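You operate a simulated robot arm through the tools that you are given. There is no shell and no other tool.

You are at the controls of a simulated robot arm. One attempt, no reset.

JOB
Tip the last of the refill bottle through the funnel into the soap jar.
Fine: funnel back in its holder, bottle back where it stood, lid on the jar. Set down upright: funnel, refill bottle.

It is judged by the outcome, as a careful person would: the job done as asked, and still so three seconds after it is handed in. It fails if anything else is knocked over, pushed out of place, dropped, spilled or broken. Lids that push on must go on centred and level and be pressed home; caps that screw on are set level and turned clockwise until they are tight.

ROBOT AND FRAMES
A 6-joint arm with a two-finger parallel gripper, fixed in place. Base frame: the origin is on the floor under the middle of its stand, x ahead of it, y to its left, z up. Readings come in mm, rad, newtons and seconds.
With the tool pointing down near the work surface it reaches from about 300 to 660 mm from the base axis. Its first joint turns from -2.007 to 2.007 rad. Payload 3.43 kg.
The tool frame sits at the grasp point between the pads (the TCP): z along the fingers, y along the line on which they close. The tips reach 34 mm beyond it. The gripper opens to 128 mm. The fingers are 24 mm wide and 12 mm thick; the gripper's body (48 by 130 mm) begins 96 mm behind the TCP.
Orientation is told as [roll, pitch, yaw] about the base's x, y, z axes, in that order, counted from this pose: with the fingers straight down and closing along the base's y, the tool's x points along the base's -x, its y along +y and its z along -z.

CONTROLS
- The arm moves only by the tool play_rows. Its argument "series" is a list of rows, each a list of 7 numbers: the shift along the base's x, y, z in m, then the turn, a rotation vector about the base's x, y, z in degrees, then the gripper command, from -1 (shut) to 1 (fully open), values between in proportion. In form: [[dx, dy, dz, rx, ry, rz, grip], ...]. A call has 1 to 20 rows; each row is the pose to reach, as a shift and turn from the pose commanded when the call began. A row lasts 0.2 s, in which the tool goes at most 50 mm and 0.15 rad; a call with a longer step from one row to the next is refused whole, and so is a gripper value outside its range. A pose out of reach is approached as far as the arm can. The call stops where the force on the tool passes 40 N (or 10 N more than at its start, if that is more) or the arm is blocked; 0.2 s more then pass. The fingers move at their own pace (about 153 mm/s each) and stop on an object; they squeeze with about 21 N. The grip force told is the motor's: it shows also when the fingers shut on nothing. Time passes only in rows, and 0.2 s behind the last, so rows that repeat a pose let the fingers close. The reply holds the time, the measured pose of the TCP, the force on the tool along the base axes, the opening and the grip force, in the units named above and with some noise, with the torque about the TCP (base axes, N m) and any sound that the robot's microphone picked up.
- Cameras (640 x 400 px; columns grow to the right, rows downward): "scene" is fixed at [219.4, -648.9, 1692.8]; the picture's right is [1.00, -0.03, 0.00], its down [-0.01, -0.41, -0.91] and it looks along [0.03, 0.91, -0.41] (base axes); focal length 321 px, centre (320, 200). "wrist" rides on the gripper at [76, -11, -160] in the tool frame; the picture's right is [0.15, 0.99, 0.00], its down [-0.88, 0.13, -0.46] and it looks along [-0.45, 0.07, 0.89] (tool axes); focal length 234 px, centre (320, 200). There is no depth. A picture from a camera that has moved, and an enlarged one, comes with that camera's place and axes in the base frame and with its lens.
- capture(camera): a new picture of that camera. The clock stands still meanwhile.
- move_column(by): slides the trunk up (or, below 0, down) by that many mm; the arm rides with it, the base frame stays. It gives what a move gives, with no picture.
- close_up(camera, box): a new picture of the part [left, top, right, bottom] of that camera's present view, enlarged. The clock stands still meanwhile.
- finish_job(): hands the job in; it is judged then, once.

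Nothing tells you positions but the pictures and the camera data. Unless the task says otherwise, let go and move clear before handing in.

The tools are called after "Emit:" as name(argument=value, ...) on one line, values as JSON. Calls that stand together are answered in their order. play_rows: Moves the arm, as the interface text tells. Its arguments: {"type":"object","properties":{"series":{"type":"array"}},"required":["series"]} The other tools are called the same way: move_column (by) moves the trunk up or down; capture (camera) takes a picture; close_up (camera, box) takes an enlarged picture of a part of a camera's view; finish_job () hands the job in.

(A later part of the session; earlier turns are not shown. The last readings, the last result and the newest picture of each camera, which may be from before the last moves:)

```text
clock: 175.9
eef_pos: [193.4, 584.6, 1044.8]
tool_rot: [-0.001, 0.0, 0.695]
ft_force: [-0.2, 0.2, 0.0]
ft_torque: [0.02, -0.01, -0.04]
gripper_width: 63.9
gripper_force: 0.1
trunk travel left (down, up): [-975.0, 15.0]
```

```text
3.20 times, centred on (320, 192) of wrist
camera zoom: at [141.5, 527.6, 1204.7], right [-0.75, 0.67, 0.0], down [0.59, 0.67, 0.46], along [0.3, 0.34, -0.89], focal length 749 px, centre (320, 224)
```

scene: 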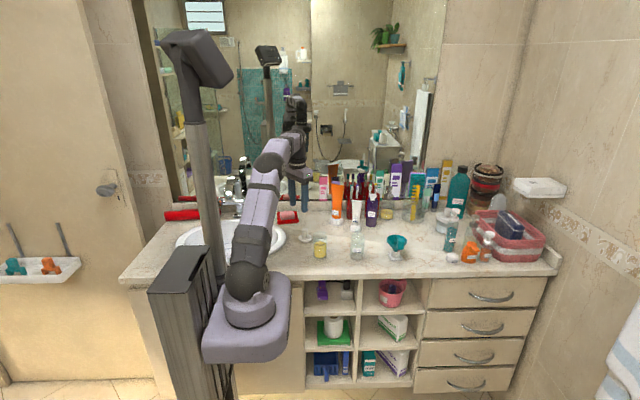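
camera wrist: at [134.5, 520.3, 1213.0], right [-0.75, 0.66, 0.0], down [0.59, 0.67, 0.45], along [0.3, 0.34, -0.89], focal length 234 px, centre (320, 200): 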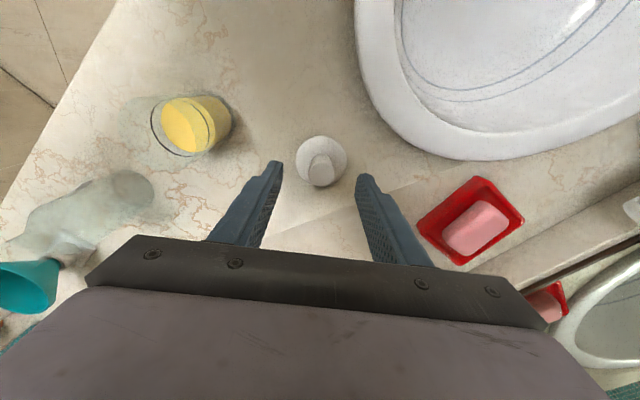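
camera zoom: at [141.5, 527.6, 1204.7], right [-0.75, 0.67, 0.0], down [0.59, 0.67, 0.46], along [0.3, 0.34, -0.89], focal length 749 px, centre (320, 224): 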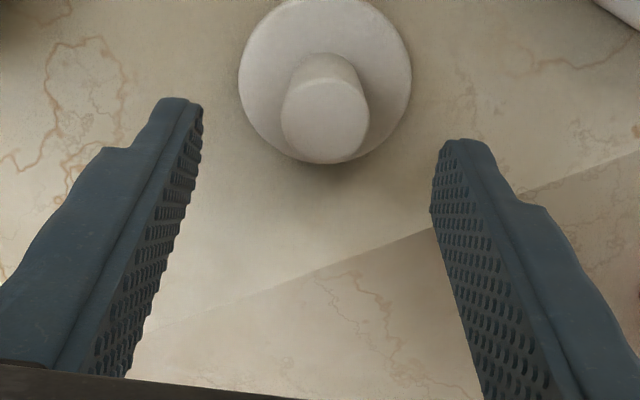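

The lid axis is at about (190.7, 586.5), 2–3 mm from the tool axis. I'll shift and descend so the fingers straddle the knob.

Emit:
play_rows(series=[[-0.001, 0.001, -0.01, 0, 0, 0, 0], [-0.002, 0.0018, -0.02, 0, 0, 0, 0], [-0.0021, 0.0018, -0.03, 0, 0, 0, 0], [-0.0021, 0.0018, -0.04, 0, 0, 0, 0], [-0.0021, 0.0018, -0.047, 0, 0, 0, 0], [-0.0021, 0.0018, -0.047, 0, 0, 0, 0]])

Emit:
close_up(camera="wrist", box=[220, 130, 420, 255])

Emit:
close_up(camera="scene", box=[275, 210, 335, 255])

```text
clock: 177.3
eef_pos: [190.4, 586.5, 997.7]
tool_rot: [-0.001, 0.002, 0.696]
ft_force: [0.5, 0.1, -0.7]
ft_torque: [0.04, 0.01, 0.0]
gripper_width: 64.2
gripper_force: 0.1
trunk travel left (down, up): [-975.0, 15.0]
```

```text
3.20 times, centred on (320, 192) of wrist
camera zoom: at [139.3, 529.9, 1156.8], right [-0.75, 0.66, 0.0], down [0.59, 0.67, 0.45], along [0.3, 0.34, -0.89], focal length 749 px, centre (320, 224)
```

zoom: 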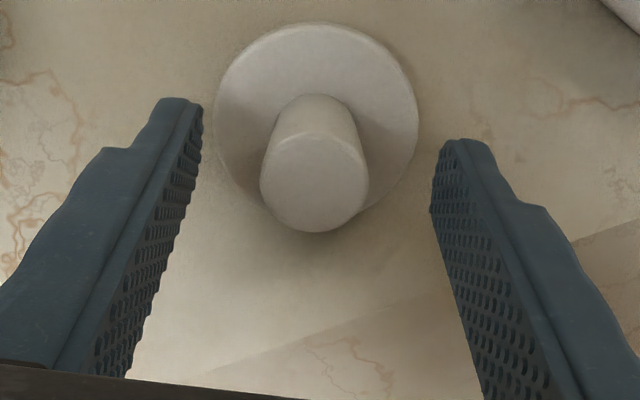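

```text
8.89 times, centred on (305, 232) of scene
camera zoom: at [219.4, -648.9, 1692.8], right [1.0, -0.03, 0.0], down [-0.01, -0.41, -0.91], along [0.03, 0.91, -0.41], focal length 2852 px, centre (453, -89)
```

zoom: 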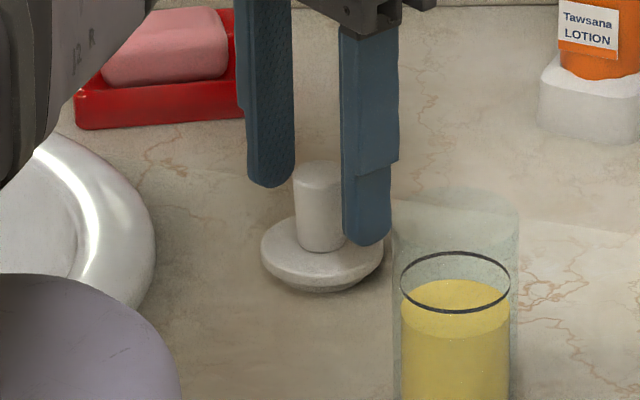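

The knob is centred between the fingers. I'll descend until the tips are just above the disc, then close on the knob.

Emit:
play_rows(series=[[0, 0, -0.004, 0, 0, 0, 0], [0, -0.0005, -0.008, 0, 0, 0, 0], [0, -0.0005, -0.012, 0, 0, 0, 0], [0, -0.0005, -0.012, 0, 0, 0, 0]])

Emit:
close_up(camera="scene", box=[285, 215, 335, 250])

Emit:
close_up(camera="wrist", box=[220, 130, 420, 255])

```text
clock: 178.3
eef_pos: [188.7, 587.4, 984.7]
tool_rot: [-0.001, 0.0, 0.697]
ft_force: [-0.1, 0.3, -0.5]
ft_torque: [0.0, -0.02, -0.02]
gripper_width: 64.0
gripper_force: 0.0
trunk travel left (down, up): [-975.0, 15.0]
```

```text
11.43 times, centred on (310, 232) of scene
camera zoom: at [219.4, -648.9, 1692.8], right [1.0, -0.03, 0.0], down [-0.01, -0.41, -0.91], along [0.03, 0.91, -0.41], focal length 3667 px, centre (434, -171)
```

zoom: 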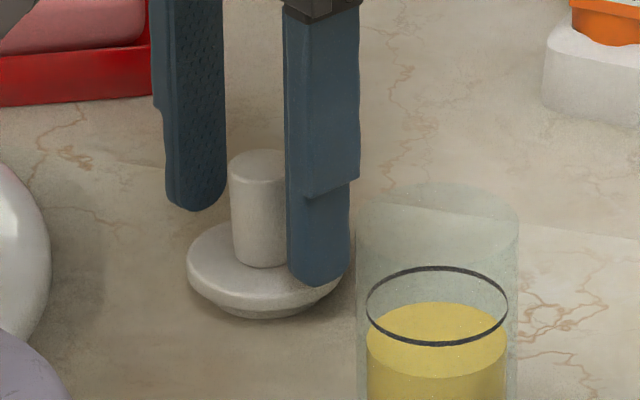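

```text
3.20 times, centred on (320, 192) of wrist
camera zoom: at [137.5, 529.4, 1145.0], right [-0.75, 0.66, 0.0], down [0.59, 0.67, 0.45], along [0.3, 0.34, -0.89], focal length 749 px, centre (320, 224)
```

zoom: 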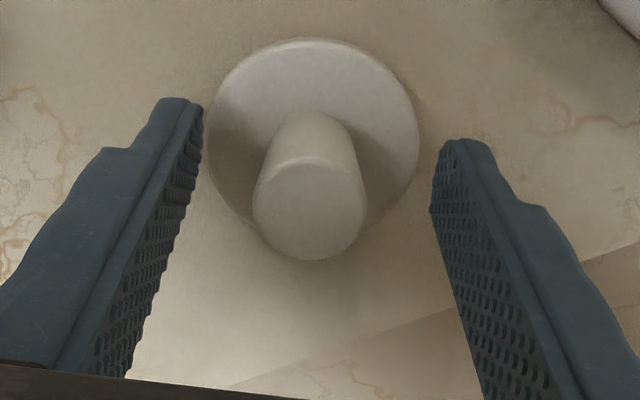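

Emit:
play_rows(series=[[0.0015, -0.0002, 0, 0, 0, 0, 0], [0.0015, -0.0002, 0, 0, 0, 0, -0.2], [0.0015, -0.0002, 0, 0, 0, 0, -0.4], [0.0015, -0.0002, 0, 0, 0, 0, -0.5], [0.0015, -0.0002, 0, 0, 0, 0, -0.56], [0.0015, -0.0002, 0, 0, 0, 0, -0.62], [0.0015, -0.0002, 0, 0, 0, 0, -1], [0.0015, -0.0002, 0, 0, 0, 0, -1], [0.0015, -0.0002, 0, 0, 0, 0, -1]])

Emit:
close_up(camera="wrist", box=[220, 130, 420, 255])

Emit:
close_up(camera="scene", box=[285, 215, 335, 250])

```text
clock: 180.3
eef_pos: [189.4, 585.7, 985.7]
tool_rot: [-0.003, 0.002, 0.697]
ft_force: [0.6, -0.3, 0.5]
ft_torque: [0.01, 0.0, 0.04]
gripper_width: 25.6
gripper_force: 21.1
trunk travel left (down, up): [-975.0, 15.0]
```

```text
3.20 times, centred on (320, 192) of wrist
camera zoom: at [138.8, 528.9, 1144.9], right [-0.75, 0.67, 0.0], down [0.59, 0.67, 0.45], along [0.3, 0.34, -0.89], focal length 749 px, centre (320, 224)
```

zoom: 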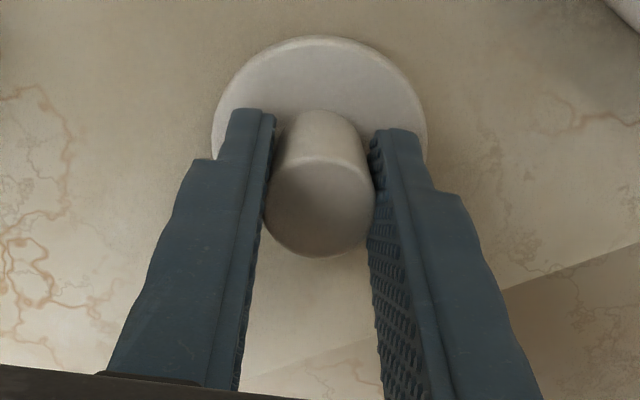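

```text
11.43 times, centred on (310, 232) of scene
camera zoom: at [219.4, -648.9, 1692.8], right [1.0, -0.03, 0.0], down [-0.01, -0.41, -0.91], along [0.03, 0.91, -0.41], focal length 3667 px, centre (434, -171)
```

zoom: 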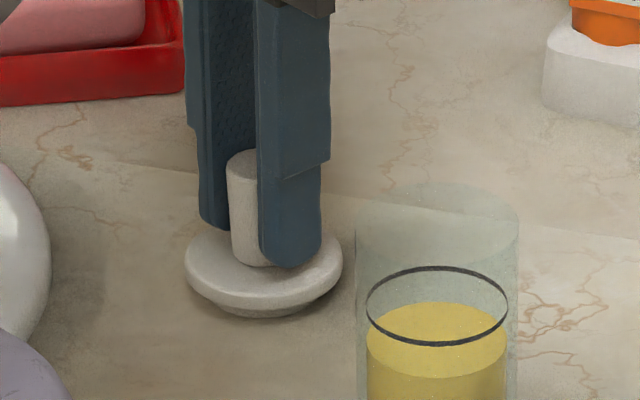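

The knob is gripped (25.6 mm). I'll lift the lid straight up and carry it over the jar.

Emit:
play_rows(series=[[0, 0, 0.008, 0, 0, 0, -1], [0, 0, 0.02, 0, 0, 0, -1], [0, 0, 0.04, 0, 0, 0, -1], [0.003, -0.006, 0.065, 0, 0, 0, -1], [0.01, -0.02, 0.09, 0, 0, 0, -1], [0.02, -0.038, 0.115, 0, 0, 0, -1], [0.03, -0.057, 0.132, 0, 0, 0, -1], [0.04, -0.076, 0.135, 0, 0, 0, -1], [0.05, -0.095, 0.135, 0, 0, 0, -1], [0.058, -0.11, 0.135, 0, 0, 0, -1], [0.0635, -0.1185, 0.135, 0, 0, 0, -1], [0.0635, -0.1185, 0.135, 0, 0, 0, -1]])

Emit:
capture(camera="wrist")

Emit:
close_up(camera="scene", box=[285, 205, 355, 260])

```text
clock: 182.9
eef_pos: [253.3, 468.8, 1121.5]
tool_rot: [-0.002, 0.0, 0.697]
ft_force: [0.2, -0.1, -0.3]
ft_torque: [0.0, 0.01, 0.01]
gripper_width: 25.4
gripper_force: 21.0
trunk travel left (down, up): [-975.0, 15.0]
```

```text
taken
camera wrist: at [202.0, 410.6, 1280.2], right [-0.75, 0.66, 0.0], down [0.59, 0.67, 0.45], along [0.3, 0.34, -0.89], focal length 234 px, centre (320, 200)
```

wrist: 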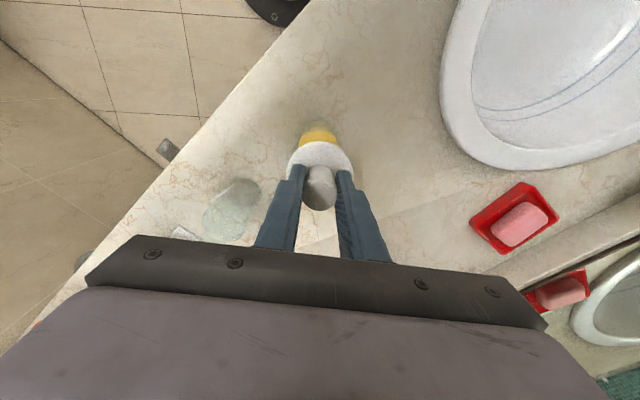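

```text
7.27 times, centred on (320, 232) of scene
camera zoom: at [219.4, -648.9, 1692.8], right [1.0, -0.03, 0.0], down [-0.01, -0.41, -0.91], along [0.03, 0.91, -0.41], focal length 2333 px, centre (320, -36)
```

zoom: 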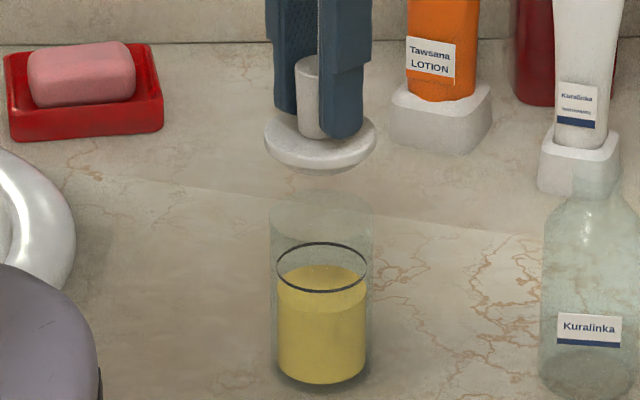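

The lid hangs level over the jar. I'll zoom with the wrist camera to align it in both directions.

Emit:
close_up(camera="wrist", box=[260, 100, 380, 220])

Emit:
close_up(camera="scene", box=[300, 205, 340, 240])

```text
3.33 times, centred on (320, 160) of wrist
camera zoom: at [202.0, 410.6, 1280.2], right [-0.75, 0.66, 0.0], down [0.59, 0.67, 0.45], along [0.3, 0.34, -0.89], focal length 781 px, centre (320, 333)
```

zoom: 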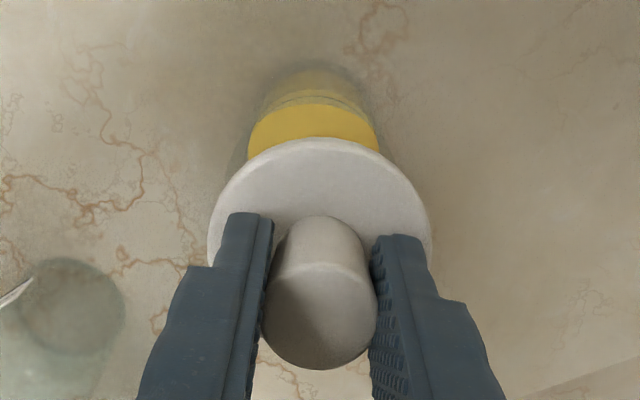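

```text
11.43 times, centred on (320, 222) of scene
camera zoom: at [219.4, -648.9, 1692.8], right [1.0, -0.03, 0.0], down [-0.01, -0.41, -0.91], along [0.03, 0.91, -0.41], focal length 3667 px, centre (320, -57)
```

zoom: 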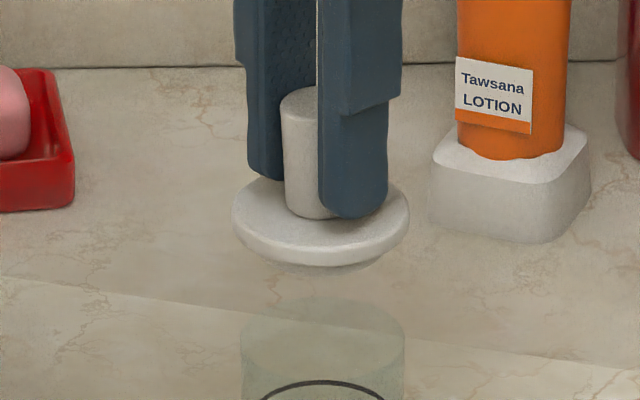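

Roughly aligned. I'll lower to just above the rim and measure again at close range.

Emit:
play_rows(series=[[0.0005, -0.0005, -0.008, 0, 0, 0, -1], [0.001, -0.001, -0.016, 0, 0, 0, -1], [0.001, -0.001, -0.024, 0, 0, 0, -1], [0.001, -0.001, -0.028, 0, 0, 0, -1], [0.001, -0.001, -0.028, 0, 0, 0, -1]])

Emit:
close_up(camera="wrist", box=[270, 110, 370, 190])

Emit:
close_up(camera="scene", box=[305, 215, 337, 240])

```text
clock: 184.1
eef_pos: [254.1, 466.3, 1092.9]
tool_rot: [-0.002, 0.002, 0.696]
ft_force: [0.2, -0.5, -0.5]
ft_torque: [-0.01, -0.03, 0.02]
gripper_width: 25.6
gripper_force: 21.0
trunk travel left (down, up): [-975.0, 15.0]
```

```text
5.00 times, centred on (320, 150) of wrist
camera zoom: at [203.7, 409.1, 1252.1], right [-0.75, 0.67, 0.0], down [0.59, 0.67, 0.45], along [0.3, 0.34, -0.89], focal length 1171 px, centre (320, 450)
```

zoom: 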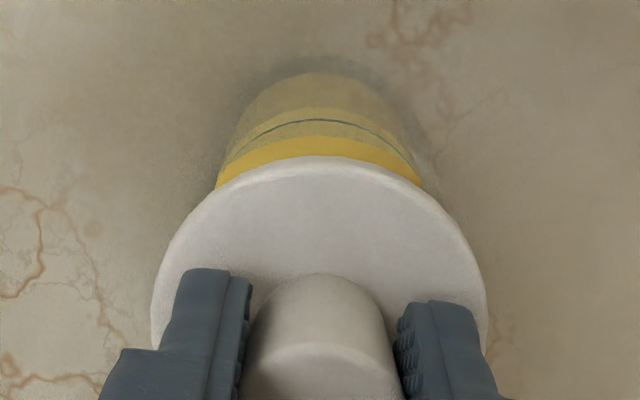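

```text
16.00 times, centred on (321, 228) of scene
camera zoom: at [219.4, -648.9, 1692.8], right [1.0, -0.03, 0.0], down [-0.01, -0.41, -0.91], along [0.03, 0.91, -0.41], focal length 5133 px, centre (304, -240)
```

zoom: 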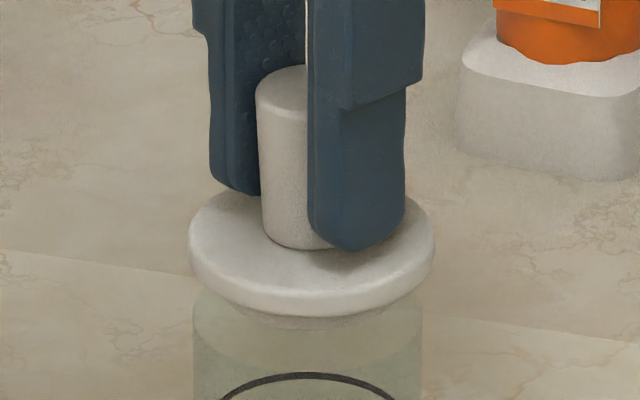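

In the closing direction it's aligned; along the other it's about 1.8 mm too far out. I'll shift back by that and recheck.

Emit:
play_rows(series=[[-0.0006, -0.0006, 0, 0, 0, 0, -1], [-0.0012, -0.0011, 0, 0, 0, 0, -1], [-0.0012, -0.0011, -0.003, 0, 0, 0, -1], [-0.0012, -0.0011, -0.003, 0, 0, 0, -1], [-0.0012, -0.0011, -0.003, 0, 0, 0, -1]])

Emit:
close_up(camera="wrist", box=[270, 110, 370, 190])

Emit:
close_up(camera="scene", box=[305, 215, 337, 240])

```text
clock: 185.3
eef_pos: [253.3, 466.4, 1088.1]
tool_rot: [-0.002, 0.002, 0.696]
ft_force: [0.0, 0.8, -0.5]
ft_torque: [-0.01, -0.01, 0.02]
gripper_width: 25.5
gripper_force: 20.9
trunk travel left (down, up): [-975.0, 15.0]
```

```text
5.00 times, centred on (320, 150) of wrist
camera zoom: at [201.9, 409.0, 1247.7], right [-0.75, 0.66, 0.0], down [0.59, 0.67, 0.45], along [0.3, 0.34, -0.89], focal length 1171 px, centre (320, 450)
```

zoom: 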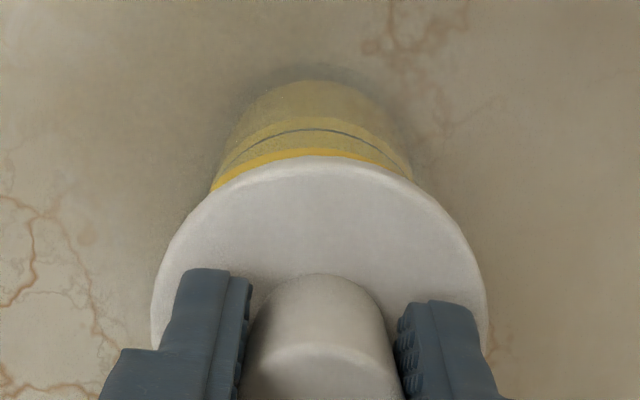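

```text
16.00 times, centred on (321, 228) of scene
camera zoom: at [219.4, -648.9, 1692.8], right [1.0, -0.03, 0.0], down [-0.01, -0.41, -0.91], along [0.03, 0.91, -0.41], focal length 5133 px, centre (304, -240)
```

zoom: 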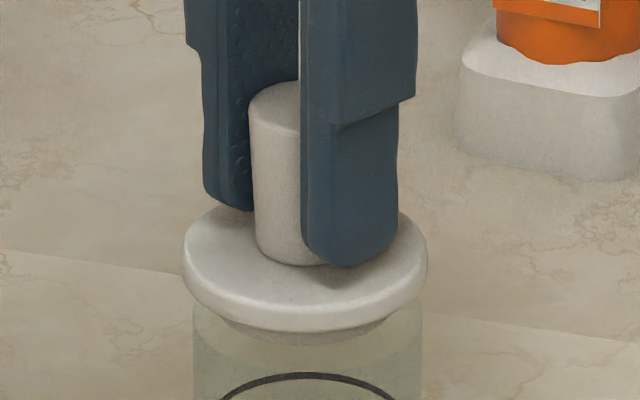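

Within about 1 mm now; one more small nudge, then lower gently and feel the plug enter.

Emit:
play_rows(series=[[0.0006, -0.0006, 0, 0, 0, 0, -1], [0.0006, -0.0006, -0.002, 0, 0, 0, -1], [0.0006, -0.0006, -0.004, 0, 0, 0, -1], [0.0006, -0.0006, -0.005, 0, 0, 0, -1], [0.0006, -0.0006, -0.005, 0, 0, 0, -1]])

Emit:
close_up(camera="wrist", box=[270, 110, 370, 190])

Emit:
close_up(camera="scene", box=[305, 215, 337, 240])

```text
clock: 186.5
eef_pos: [253.6, 466.5, 1085.3]
tool_rot: [-0.001, 0.002, 0.696]
ft_force: [-0.2, 0.1, -0.5]
ft_torque: [0.04, -0.01, -0.03]
gripper_width: 25.7
gripper_force: 20.8
trunk travel left (down, up): [-975.0, 15.0]
```

```text
5.00 times, centred on (320, 150) of wrist
camera zoom: at [202.9, 408.1, 1243.7], right [-0.75, 0.67, 0.0], down [0.59, 0.67, 0.45], along [0.3, 0.34, -0.89], focal length 1171 px, centre (320, 450)
```

zoom: 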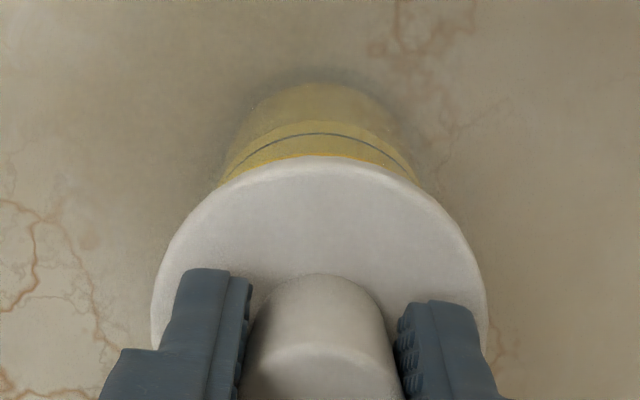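

```text
16.00 times, centred on (321, 228) of scene
camera zoom: at [219.4, -648.9, 1692.8], right [1.0, -0.03, 0.0], down [-0.01, -0.41, -0.91], along [0.03, 0.91, -0.41], focal length 5133 px, centre (304, -240)
```

zoom: 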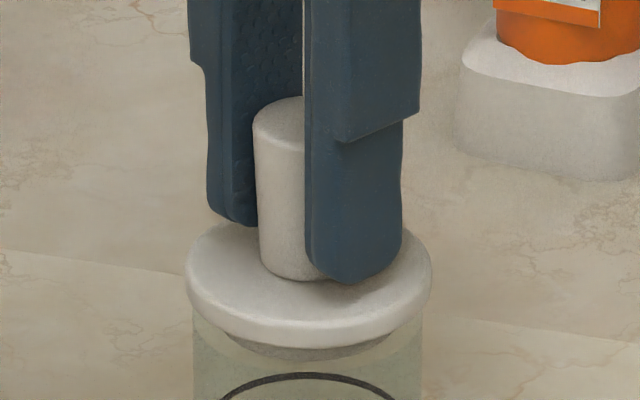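

Emit:
play_rows(series=[[-0.0004, -0.0004, -0.001, 0, 0, 0, -1], [-0.0004, -0.0004, -0.002, 0, 0, 0, -1], [-0.0004, -0.0004, -0.003, 0, 0, 0, -1], [-0.0004, -0.0004, -0.004, 0, 0, 0, -1], [-0.0004, -0.0004, -0.004, 0, 0, 0, -1]])

Emit:
close_up(camera="scene", box=[305, 215, 337, 240])

```text
clock: 187.7
eef_pos: [253.5, 465.4, 1079.4]
tool_rot: [-0.002, 0.001, 0.696]
ft_force: [-0.3, 0.1, -0.1]
ft_torque: [-0.02, -0.01, 0.03]
gripper_width: 25.6
gripper_force: 21.3
trunk travel left (down, up): [-975.0, 15.0]
```

```text
16.00 times, centred on (321, 228) of scene
camera zoom: at [219.4, -648.9, 1692.8], right [1.0, -0.03, 0.0], down [-0.01, -0.41, -0.91], along [0.03, 0.91, -0.41], focal length 5133 px, centre (304, -240)
```

zoom: 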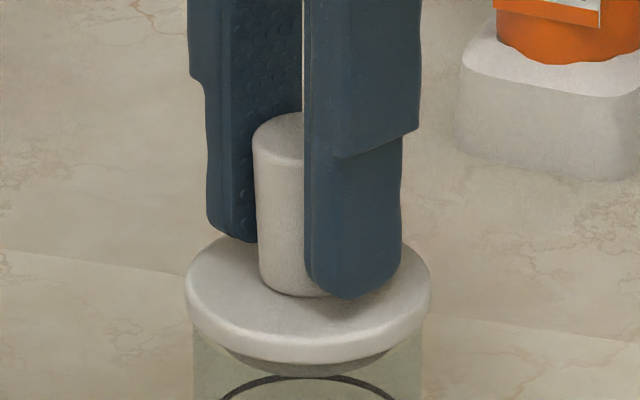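

Emit:
play_rows(series=[[0, 0, -0.001, 0, 0, 0, -1], [0, 0, -0.002, 0, 0, 0, -1], [0, 0, -0.003, 0, 0, 0, -1], [0, 0, -0.003, 0, 0, 0, -1]])

```text
clock: 188.7
eef_pos: [253.8, 463.4, 1077.4]
tool_rot: [0.0, 0.0, 0.695]
ft_force: [-1.2, 0.7, 3.4]
ft_torque: [-0.05, 0.07, -0.03]
gripper_width: 25.8
gripper_force: 21.4
trunk travel left (down, up): [-975.0, 15.0]
```

First contact is at the −y edge of the plug, so the lid is slightly too far toward −y. I'll lift a hair, shift +y and try again.

Emit:
play_rows(series=[[0, 0, 0.002, 0, 0, 0, -1], [0.0002, 0.0012, 0.002, 0, 0, 0, -1], [0.0002, 0.0015, 0.001, 0, 0, 0, -1], [0.0002, 0.0015, 0.0, 0, 0, 0, -1], [0.0002, 0.0015, 0.0, 0, 0, 0, -1]])

Emit:
close_up(camera="wrist", box=[270, 110, 370, 190])

Emit:
close_up(camera="scene", box=[305, 215, 337, 240])

```text
clock: 189.9
eef_pos: [253.7, 466.8, 1076.8]
tool_rot: [-0.003, 0.001, 0.696]
ft_force: [0.6, -1.0, 3.0]
ft_torque: [-0.03, -0.06, 0.03]
gripper_width: 25.3
gripper_force: 21.4
trunk travel left (down, up): [-975.0, 15.0]
```

```text
5.00 times, centred on (320, 150) of wrist
camera zoom: at [201.7, 409.2, 1236.6], right [-0.75, 0.66, 0.0], down [0.59, 0.67, 0.46], along [0.3, 0.34, -0.89], focal length 1171 px, centre (320, 450)
```

zoom: 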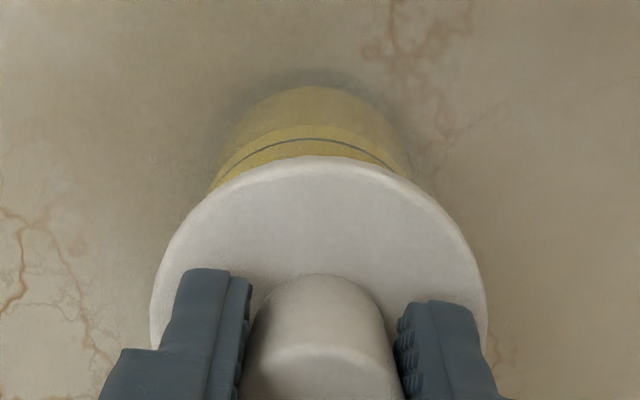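

```text
16.00 times, centred on (321, 228) of scene
camera zoom: at [219.4, -648.9, 1692.8], right [1.0, -0.03, 0.0], down [-0.01, -0.41, -0.91], along [0.03, 0.91, -0.41], focal length 5133 px, centre (304, -240)
```

zoom: 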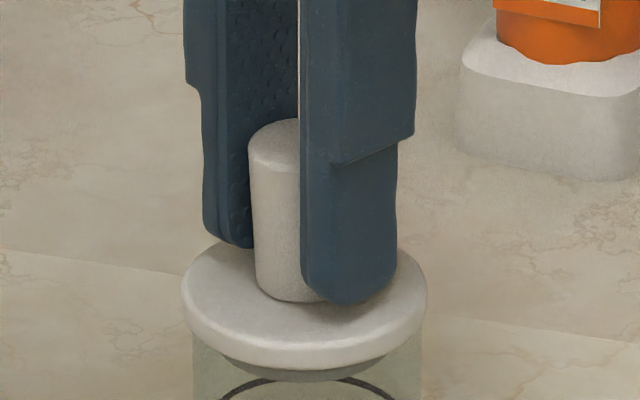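

Now it touches on the +y side, so the true centre is in between: about 1.5 mm back in y and 0.6 mm in x. Adjusting.

Emit:
play_rows(series=[[0, 0, 0.002, 0, 0, 0, -1], [0.0004, -0.001, 0.0025, 0, 0, 0, -1], [0.0006, -0.0014, 0.0025, 0, 0, 0, -1], [0.0006, -0.0014, 0.0025, 0, 0, 0, -1]])

Emit:
close_up(camera="wrist", box=[270, 110, 370, 190])

Emit:
close_up(camera="scene", box=[305, 215, 337, 240])

```text
clock: 190.9
eef_pos: [255.2, 464.9, 1079.4]
tool_rot: [-0.002, 0.001, 0.698]
ft_force: [-0.5, 0.0, -1.2]
ft_torque: [-0.03, -0.02, 0.0]
gripper_width: 25.6
gripper_force: 20.7
trunk travel left (down, up): [-975.0, 15.0]
```

```text
5.00 times, centred on (320, 150) of wrist
camera zoom: at [203.2, 408.0, 1239.1], right [-0.75, 0.67, 0.0], down [0.59, 0.67, 0.45], along [0.3, 0.34, -0.89], focal length 1171 px, centre (320, 450)
```

zoom: 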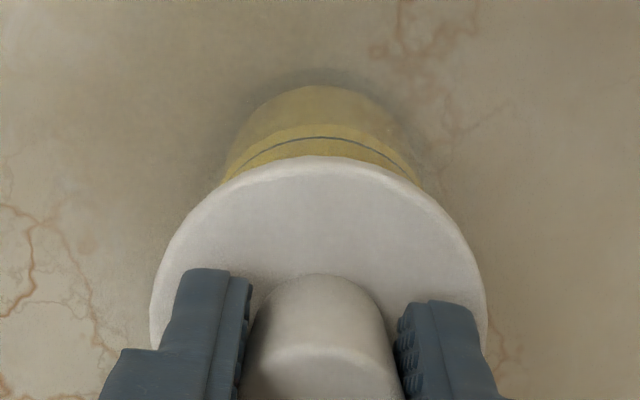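

```text
16.00 times, centred on (321, 228) of scene
camera zoom: at [219.4, -648.9, 1692.8], right [1.0, -0.03, 0.0], down [-0.01, -0.41, -0.91], along [0.03, 0.91, -0.41], focal length 5133 px, centre (304, -240)
```

zoom: 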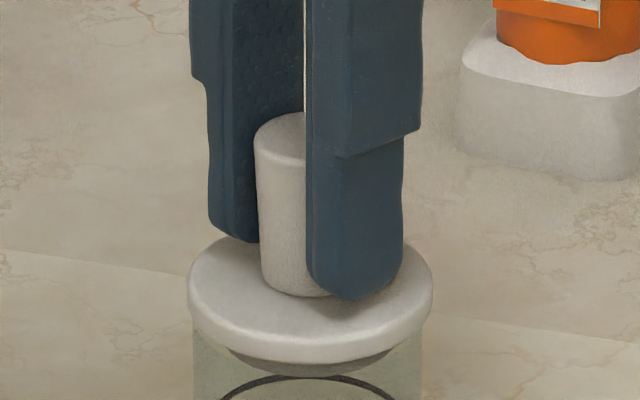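

Emit:
play_rows(series=[[-0.0006, -0.0003, 0, 0, 0, 0, -1], [-0.0006, -0.0003, -0.001, 0, 0, 0, -1], [-0.0006, -0.0003, -0.002, 0, 0, 0, -1], [-0.0006, -0.0003, -0.003, 0, 0, 0, -1], [-0.0006, -0.0003, -0.003, 0, 0, 0, -1]])

Emit:
close_up(camera="wrist", box=[270, 110, 370, 190])

Emit:
close_up(camera="scene", box=[305, 215, 337, 240])

```text
clock: 192.1
eef_pos: [253.5, 464.7, 1077.5]
tool_rot: [-0.002, -0.001, 0.696]
ft_force: [-0.6, 0.0, 3.3]
ft_torque: [-0.03, 0.08, 0.0]
gripper_width: 25.7
gripper_force: 20.5
trunk travel left (down, up): [-975.0, 15.0]
```

```text
5.00 times, centred on (320, 150) of wrist
camera zoom: at [203.0, 407.7, 1236.5], right [-0.75, 0.67, 0.0], down [0.59, 0.67, 0.46], along [0.3, 0.34, -0.89], focal length 1171 px, centre (320, 450)
```

zoom: 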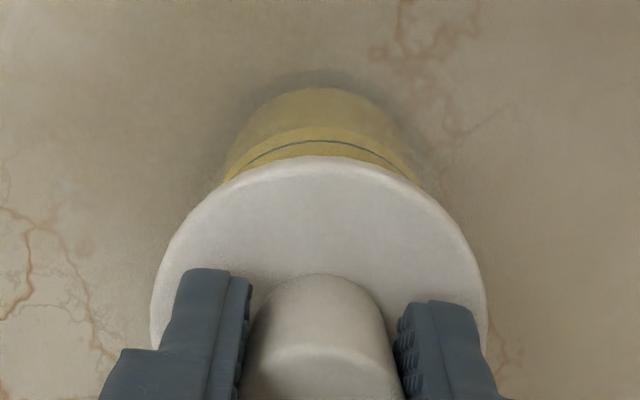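

```text
16.00 times, centred on (321, 228) of scene
camera zoom: at [219.4, -648.9, 1692.8], right [1.0, -0.03, 0.0], down [-0.01, -0.41, -0.91], along [0.03, 0.91, -0.41], focal length 5133 px, centre (304, -240)
```

zoom: 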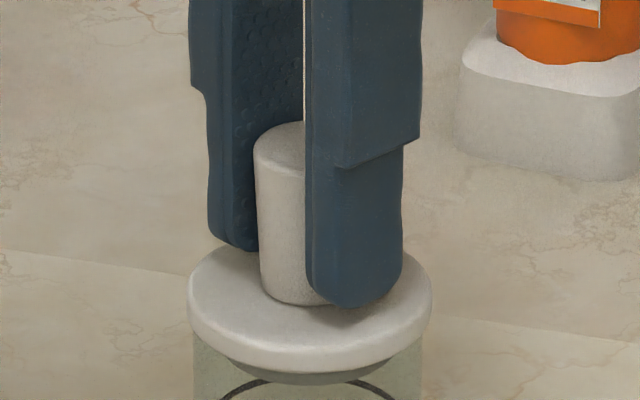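

The plug tip is inside the rim and lightly touching. I'll nudge 0.5 mm in −x and press down gently, watching whether it slides in.

Emit:
play_rows(series=[[-0.0005, 0, 0.0005, 0, 0, 0, -1], [-0.0005, 0, -0.0005, 0, 0, 0, -1], [-0.0005, 0, -0.0015, 0, 0, 0, -1], [-0.0005, 0, -0.0015, 0, 0, 0, -1]])

Emit:
close_up(camera="scene", box=[305, 220, 337, 245])

```text
clock: 193.1
eef_pos: [253.4, 464.0, 1077.2]
tool_rot: [0.001, -0.004, 0.696]
ft_force: [1.4, 1.0, 15.3]
ft_torque: [-0.07, 0.07, 0.02]
gripper_width: 25.5
gripper_force: 21.2
trunk travel left (down, up): [-975.0, 15.0]
```

```text
16.00 times, centred on (321, 232) of scene
camera zoom: at [219.4, -648.9, 1692.8], right [1.0, -0.03, 0.0], down [-0.01, -0.41, -0.91], along [0.03, 0.91, -0.41], focal length 5133 px, centre (304, -320)
```

zoom: 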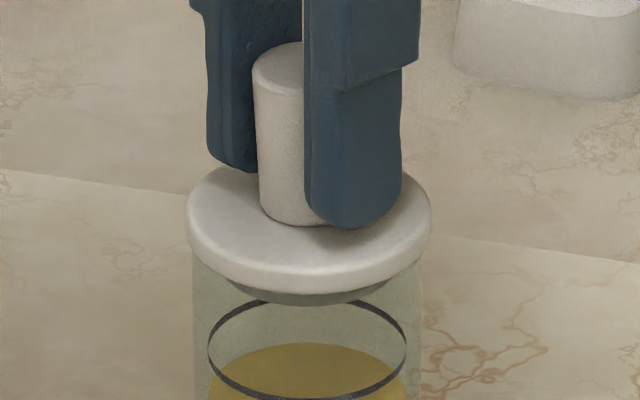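

It resists at 15 N. I'll zoom in on the rim to see whether the disc is already sitting on it.

Emit:
close_up(camera="scene", box=[308, 230, 334, 246])

Emit:
close_up(camera="wrist", box=[280, 110, 360, 170])

```text
16.00 times, centred on (321, 238) of scene
camera zoom: at [219.4, -648.9, 1692.8], right [1.0, -0.03, 0.0], down [-0.01, -0.41, -0.91], along [0.03, 0.91, -0.41], focal length 5133 px, centre (304, -408)
```

zoom: 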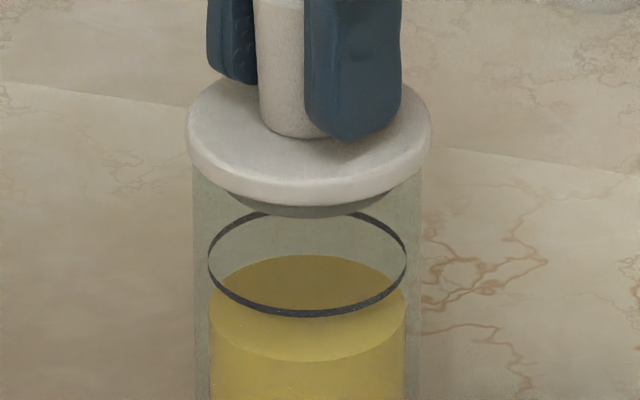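

```text
6.67 times, centred on (320, 140) of wrist
camera zoom: at [202.4, 406.6, 1236.0], right [-0.75, 0.67, 0.0], down [0.59, 0.66, 0.46], along [0.31, 0.34, -0.89], focal length 1561 px, centre (320, 600)
```

zoom: 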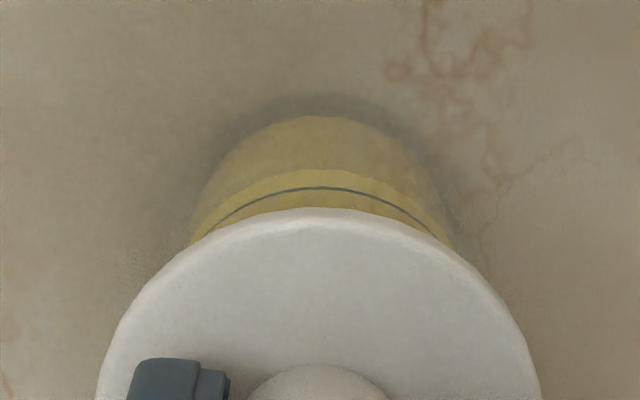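

The disc looks to be at rim level. I'll ease the small sideways load and press more firmly to make sure it goes home.

Emit:
play_rows(series=[[0.0004, 0.0004, 0, 0, 0, 0, -1], [0.0004, 0.0004, -0.0008, 0, 0, 0, -1], [0.0004, 0.0004, -0.0016, 0, 0, 0, -1], [0.0004, 0.0004, -0.0016, 0, 0, 0, -1]])

```text
clock: 194.1
eef_pos: [254.3, 463.7, 1073.6]
tool_rot: [0.0, 0.0, 0.695]
ft_force: [1.6, 1.4, 16.0]
ft_torque: [0.08, -0.04, 0.04]
gripper_width: 25.5
gripper_force: 21.1
trunk travel left (down, up): [-975.0, 15.0]
```

It went down about 3.5 mm. I'll check whether the lid moved in or the fingers slid on the knob.

Emit:
close_up(camera="scene", box=[308, 230, 334, 246])

Emit:
close_up(camera="scene", box=[305, 220, 337, 245])

Emit:
close_up(camera="wrist", box=[270, 110, 370, 190])

```text
16.00 times, centred on (321, 238) of scene
camera zoom: at [219.4, -648.9, 1692.8], right [1.0, -0.03, 0.0], down [-0.01, -0.41, -0.91], along [0.03, 0.91, -0.41], focal length 5133 px, centre (304, -408)
```

zoom: 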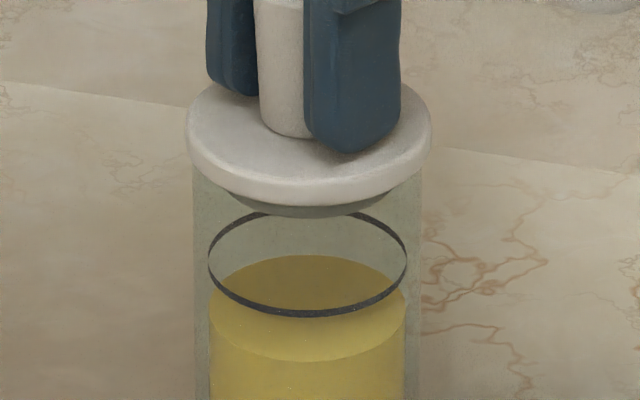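

```text
16.00 times, centred on (321, 232) of scene
camera zoom: at [219.4, -648.9, 1692.8], right [1.0, -0.03, 0.0], down [-0.01, -0.41, -0.91], along [0.03, 0.91, -0.41], focal length 5133 px, centre (304, -320)
```

zoom: 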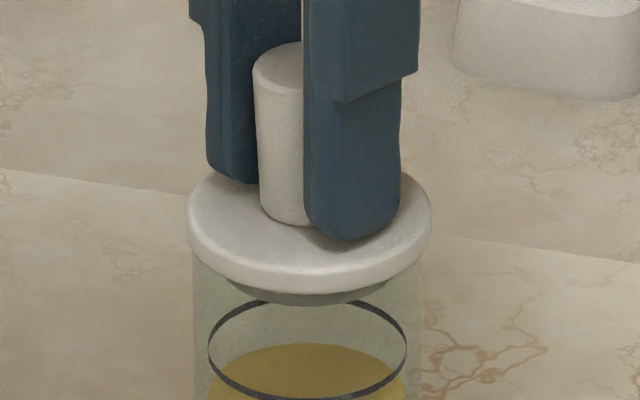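

```text
5.00 times, centred on (320, 150) of wrist
camera zoom: at [202.4, 407.0, 1233.2], right [-0.75, 0.66, 0.0], down [0.59, 0.66, 0.46], along [0.3, 0.34, -0.89], focal length 1171 px, centre (320, 450)
```

zoom: 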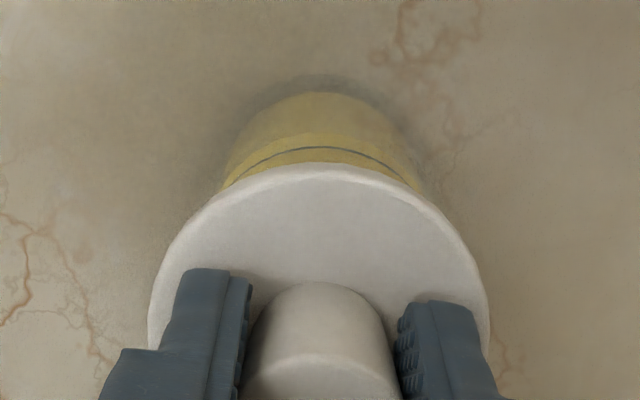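

The fingers slid down the knob; the lid itself didn't move. The tips are now just above the disc, so I'll keep pressing so they push directly on it.

Emit:
play_rows(series=[[0, 0, -0.001, 0, 0, 0, -1], [0, 0, -0.002, 0, 0, 0, -1], [0, 0, -0.003, 0, 0, 0, -1], [0, 0, -0.003, 0, 0, 0, -1]])

Emit:
close_up(camera="scene", box=[308, 230, 334, 246])

```text
clock: 195.1
eef_pos: [252.5, 465.0, 1072.0]
tool_rot: [-0.001, -0.001, 0.697]
ft_force: [0.9, -0.3, 25.3]
ft_torque: [-0.16, 0.13, 0.02]
gripper_width: 25.4
gripper_force: 20.6
trunk travel left (down, up): [-975.0, 15.0]
```

```text
16.00 times, centred on (321, 238) of scene
camera zoom: at [219.4, -648.9, 1692.8], right [1.0, -0.03, 0.0], down [-0.01, -0.41, -0.91], along [0.03, 0.91, -0.41], focal length 5133 px, centre (304, -408)
```

zoom: 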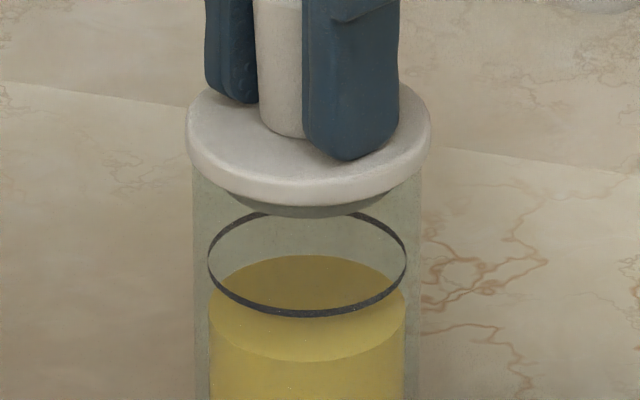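

The disc isn't moving at 25 N, which suggests it's already seated on the rim. I'll press once more to around 35 N to be sure it's home.

Emit:
play_rows(series=[[0, 0, -0.0008, 0, 0, 0, -1], [0, 0, -0.0015, 0, 0, 0, -1], [0, 0, -0.0015, 0, 0, 0, -1]])

Emit:
close_up(camera="scene", box=[308, 230, 334, 246])

```text
clock: 195.9
eef_pos: [253.3, 465.0, 1071.1]
tool_rot: [0.001, -0.004, 0.697]
ft_force: [1.9, 0.5, 30.7]
ft_torque: [-0.29, 0.18, 0.01]
gripper_width: 25.6
gripper_force: 21.1
trunk travel left (down, up): [-975.0, 15.0]
```

```text
16.00 times, centred on (321, 238) of scene
camera zoom: at [219.4, -648.9, 1692.8], right [1.0, -0.03, 0.0], down [-0.01, -0.41, -0.91], along [0.03, 0.91, -0.41], focal length 5133 px, centre (304, -408)
```

zoom: 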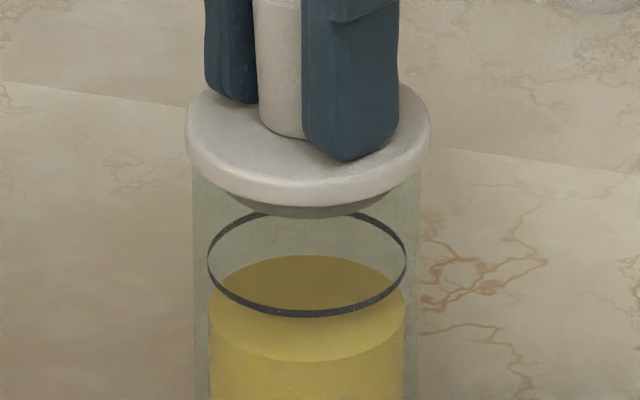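

Pressing at about 31 N doesn't move it further. I'll release the knob, rise, close the fingers, and press straight down on the centre of the knob for an even push.

Emit:
play_rows(series=[[0, 0, 0.003, 0, 0, 0, -1], [0, 0, 0.003, 0, 0, 0, -0.55], [0, 0, 0.003, 0, 0, 0, -0.45], [0, 0, 0.003, 0, 0, 0, -0.3], [0, 0, 0.003, 0, 0, 0, -0.15], [0, 0, 0.003, 0, 0, 0, -0.15]])

Emit:
close_up(camera="scene", box=[305, 220, 337, 245])

Emit:
close_up(camera="wrist", box=[270, 110, 370, 190])

```text
clock: 197.3
eef_pos: [253.7, 463.1, 1072.9]
tool_rot: [-0.002, 0.002, 0.698]
ft_force: [0.9, -1.9, 13.7]
ft_torque: [0.02, -0.01, 0.02]
gripper_width: 50.9
gripper_force: 0.1
trunk travel left (down, up): [-975.0, 15.0]
```

```text
16.00 times, centred on (321, 232) of scene
camera zoom: at [219.4, -648.9, 1692.8], right [1.0, -0.03, 0.0], down [-0.01, -0.41, -0.91], along [0.03, 0.91, -0.41], focal length 5133 px, centre (304, -320)
```

zoom: 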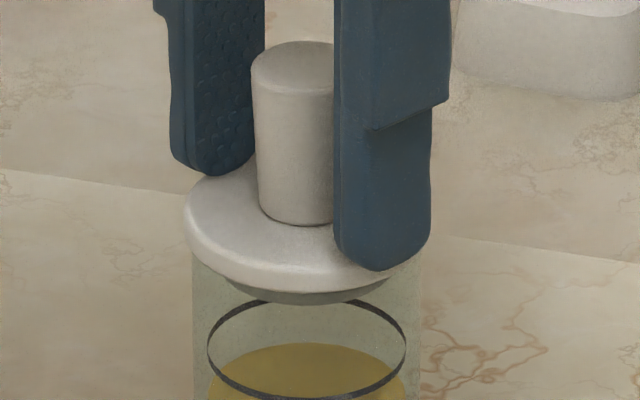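

```text
5.00 times, centred on (320, 150) of wrist
camera zoom: at [201.6, 406.0, 1231.3], right [-0.75, 0.67, 0.0], down [0.59, 0.67, 0.45], along [0.3, 0.34, -0.89], focal length 1171 px, centre (320, 450)
```

zoom: 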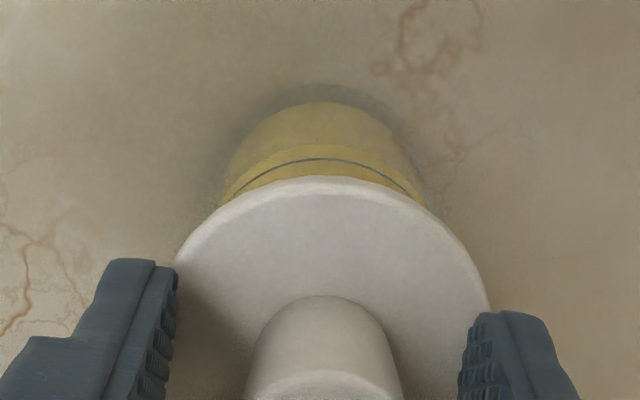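

Fingers are open and still resting on the disc. Raising straight up now.

Emit:
play_rows(series=[[0, 0, 0.004, 0, 0, 0, -0.15], [0, 0, 0.012, 0, 0, 0, -0.15], [0, 0, 0.024, 0, 0, 0, -0.15], [0, 0, 0.04, 0, 0, 0, -0.15], [0, 0, 0.055, 0, 0, 0, -0.15], [0, 0, 0.062, 0, 0, 0, -0.15], [0, 0, 0.062, 0, 0, 0, -0.15]])

Emit:
close_up(camera="scene", box=[305, 220, 337, 245])

Emit:
close_up(camera="wrist", box=[260, 100, 380, 200])

```text
clock: 198.9
eef_pos: [254.4, 464.4, 1134.8]
tool_rot: [-0.002, 0.002, 0.697]
ft_force: [0.4, 0.6, 0.1]
ft_torque: [-0.02, -0.01, 0.02]
gripper_width: 54.5
gripper_force: 0.1
trunk travel left (down, up): [-975.0, 15.0]
```

```text
16.00 times, centred on (321, 232) of scene
camera zoom: at [219.4, -648.9, 1692.8], right [1.0, -0.03, 0.0], down [-0.01, -0.41, -0.91], along [0.03, 0.91, -0.41], focal length 5133 px, centre (304, -320)
```

zoom: 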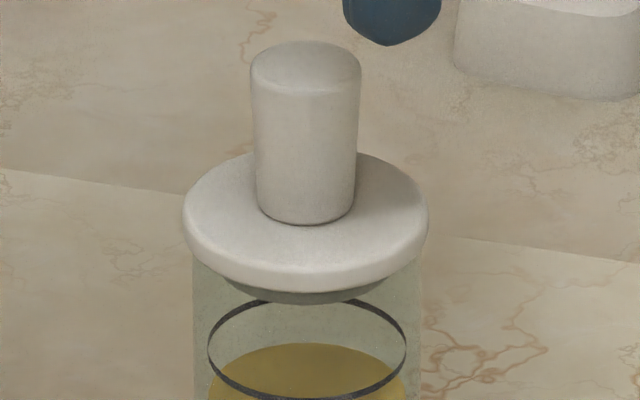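

```text
4.00 times, centred on (320, 150) of wrist
camera zoom: at [202.4, 407.8, 1293.6], right [-0.75, 0.66, 0.0], down [0.59, 0.67, 0.45], along [0.3, 0.34, -0.89], focal length 937 px, centre (320, 400)
```

zoom: 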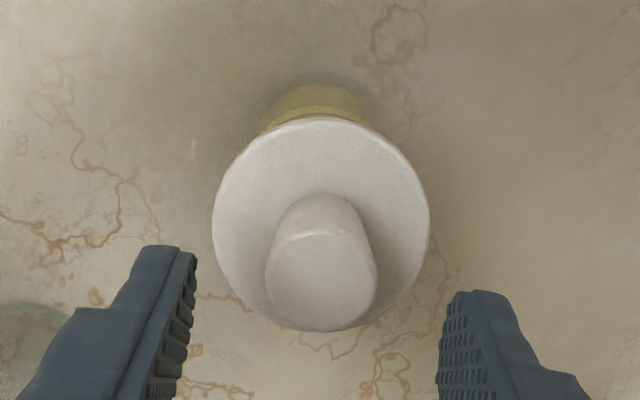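

The lid sits level and centred on the jar. I'll close the fingers and press straight down on the knob to confirm it's home.

Emit:
play_rows(series=[[0, 0.0005, 0, 0, 0, 0, -0.6], [0, 0.001, 0, 0, 0, 0, -1], [0, 0.001, 0, 0, 0, 0, -1], [0, 0.001, -0.006, 0, 0, 0, -1], [0, 0.001, -0.012, 0, 0, 0, -1], [0, 0.001, -0.018, 0, 0, 0, -1], [0, 0.001, -0.021, 0, 0, 0, -1], [0, 0.001, -0.021, 0, 0, 0, -1]])

Emit:
close_up(camera="scene", box=[305, 215, 337, 240])

```text
clock: 200.7
eef_pos: [253.4, 465.1, 1112.6]
tool_rot: [-0.004, 0.001, 0.697]
ft_force: [-1.3, -0.5, -0.4]
ft_torque: [0.02, 0.01, 0.0]
gripper_width: 0.0
gripper_force: 21.0
trunk travel left (down, up): [-975.0, 15.0]
```

```text
16.00 times, centred on (321, 228) of scene
camera zoom: at [219.4, -648.9, 1692.8], right [1.0, -0.03, 0.0], down [-0.01, -0.41, -0.91], along [0.03, 0.91, -0.41], focal length 5133 px, centre (304, -240)
```

zoom: 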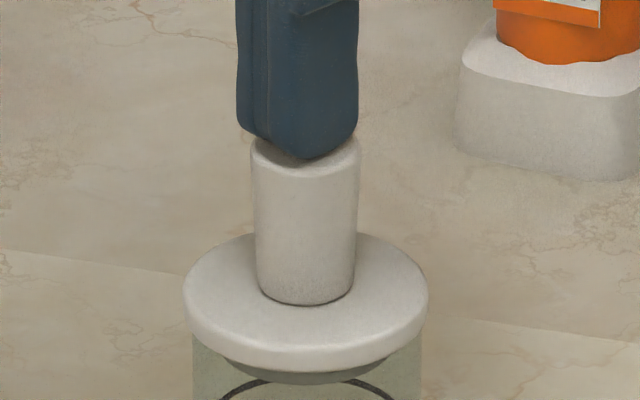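

Fingers are just over the knob. Pressing down in small steps.

Emit:
play_rows(series=[[0, 0, -0.001, 0, 0, 0, -1], [0, 0, -0.002, 0, 0, 0, -1], [0, 0, -0.003, 0, 0, 0, -1], [0, 0, -0.003, 0, 0, 0, -1]])

```text
clock: 201.7
eef_pos: [253.7, 466.4, 1111.7]
tool_rot: [0.001, -0.004, 0.697]
ft_force: [-1.7, 1.1, 13.3]
ft_torque: [0.03, 0.11, 0.02]
gripper_width: 0.0
gripper_force: 21.2
trunk travel left (down, up): [-975.0, 15.0]
```

Emit:
play_rows(series=[[0, 0, -0.001, 0, 0, 0, -1], [0, 0, -0.002, 0, 0, 0, -1], [0, 0, -0.003, 0, 0, 0, -1], [0, 0, -0.003, 0, 0, 0, -1]])

Emit:
close_up(camera="scene", box=[305, 220, 337, 245])

```text
clock: 202.7
eef_pos: [252.8, 465.5, 1111.7]
tool_rot: [0.003, -0.008, 0.697]
ft_force: [-0.7, 0.8, 32.8]
ft_torque: [-0.04, 0.09, -0.02]
gripper_width: 0.0
gripper_force: 21.2
trunk travel left (down, up): [-975.0, 15.0]
```

```text
16.00 times, centred on (321, 232) of scene
camera zoom: at [219.4, -648.9, 1692.8], right [1.0, -0.03, 0.0], down [-0.01, -0.41, -0.91], along [0.03, 0.91, -0.41], focal length 5133 px, centre (304, -320)
```

zoom: 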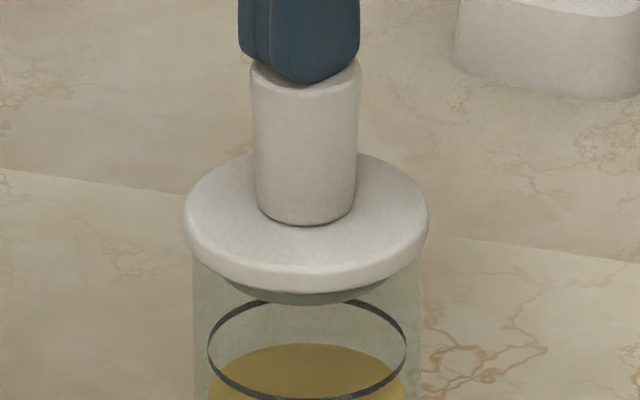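

Emit:
play_rows(series=[[0, 0, -0.001, 0, 0, 0, -1], [0, 0, -0.0015, 0, 0, 0, -1], [0, 0, -0.0015, 0, 0, 0, -1]])

Emit:
close_up(camera="scene", box=[305, 220, 337, 245])

```text
clock: 203.5
eef_pos: [252.6, 466.3, 1111.4]
tool_rot: [0.003, -0.01, 0.697]
ft_force: [-3.1, 1.1, 38.6]
ft_torque: [-0.1, 0.23, -0.01]
gripper_width: 0.0
gripper_force: 21.3
trunk travel left (down, up): [-975.0, 15.0]
```

```text
16.00 times, centred on (321, 232) of scene
camera zoom: at [219.4, -648.9, 1692.8], right [1.0, -0.03, 0.0], down [-0.01, -0.41, -0.91], along [0.03, 0.91, -0.41], focal length 5133 px, centre (304, -320)
```

zoom: 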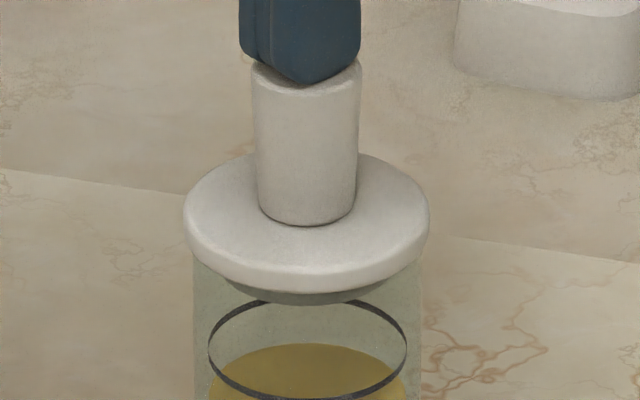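

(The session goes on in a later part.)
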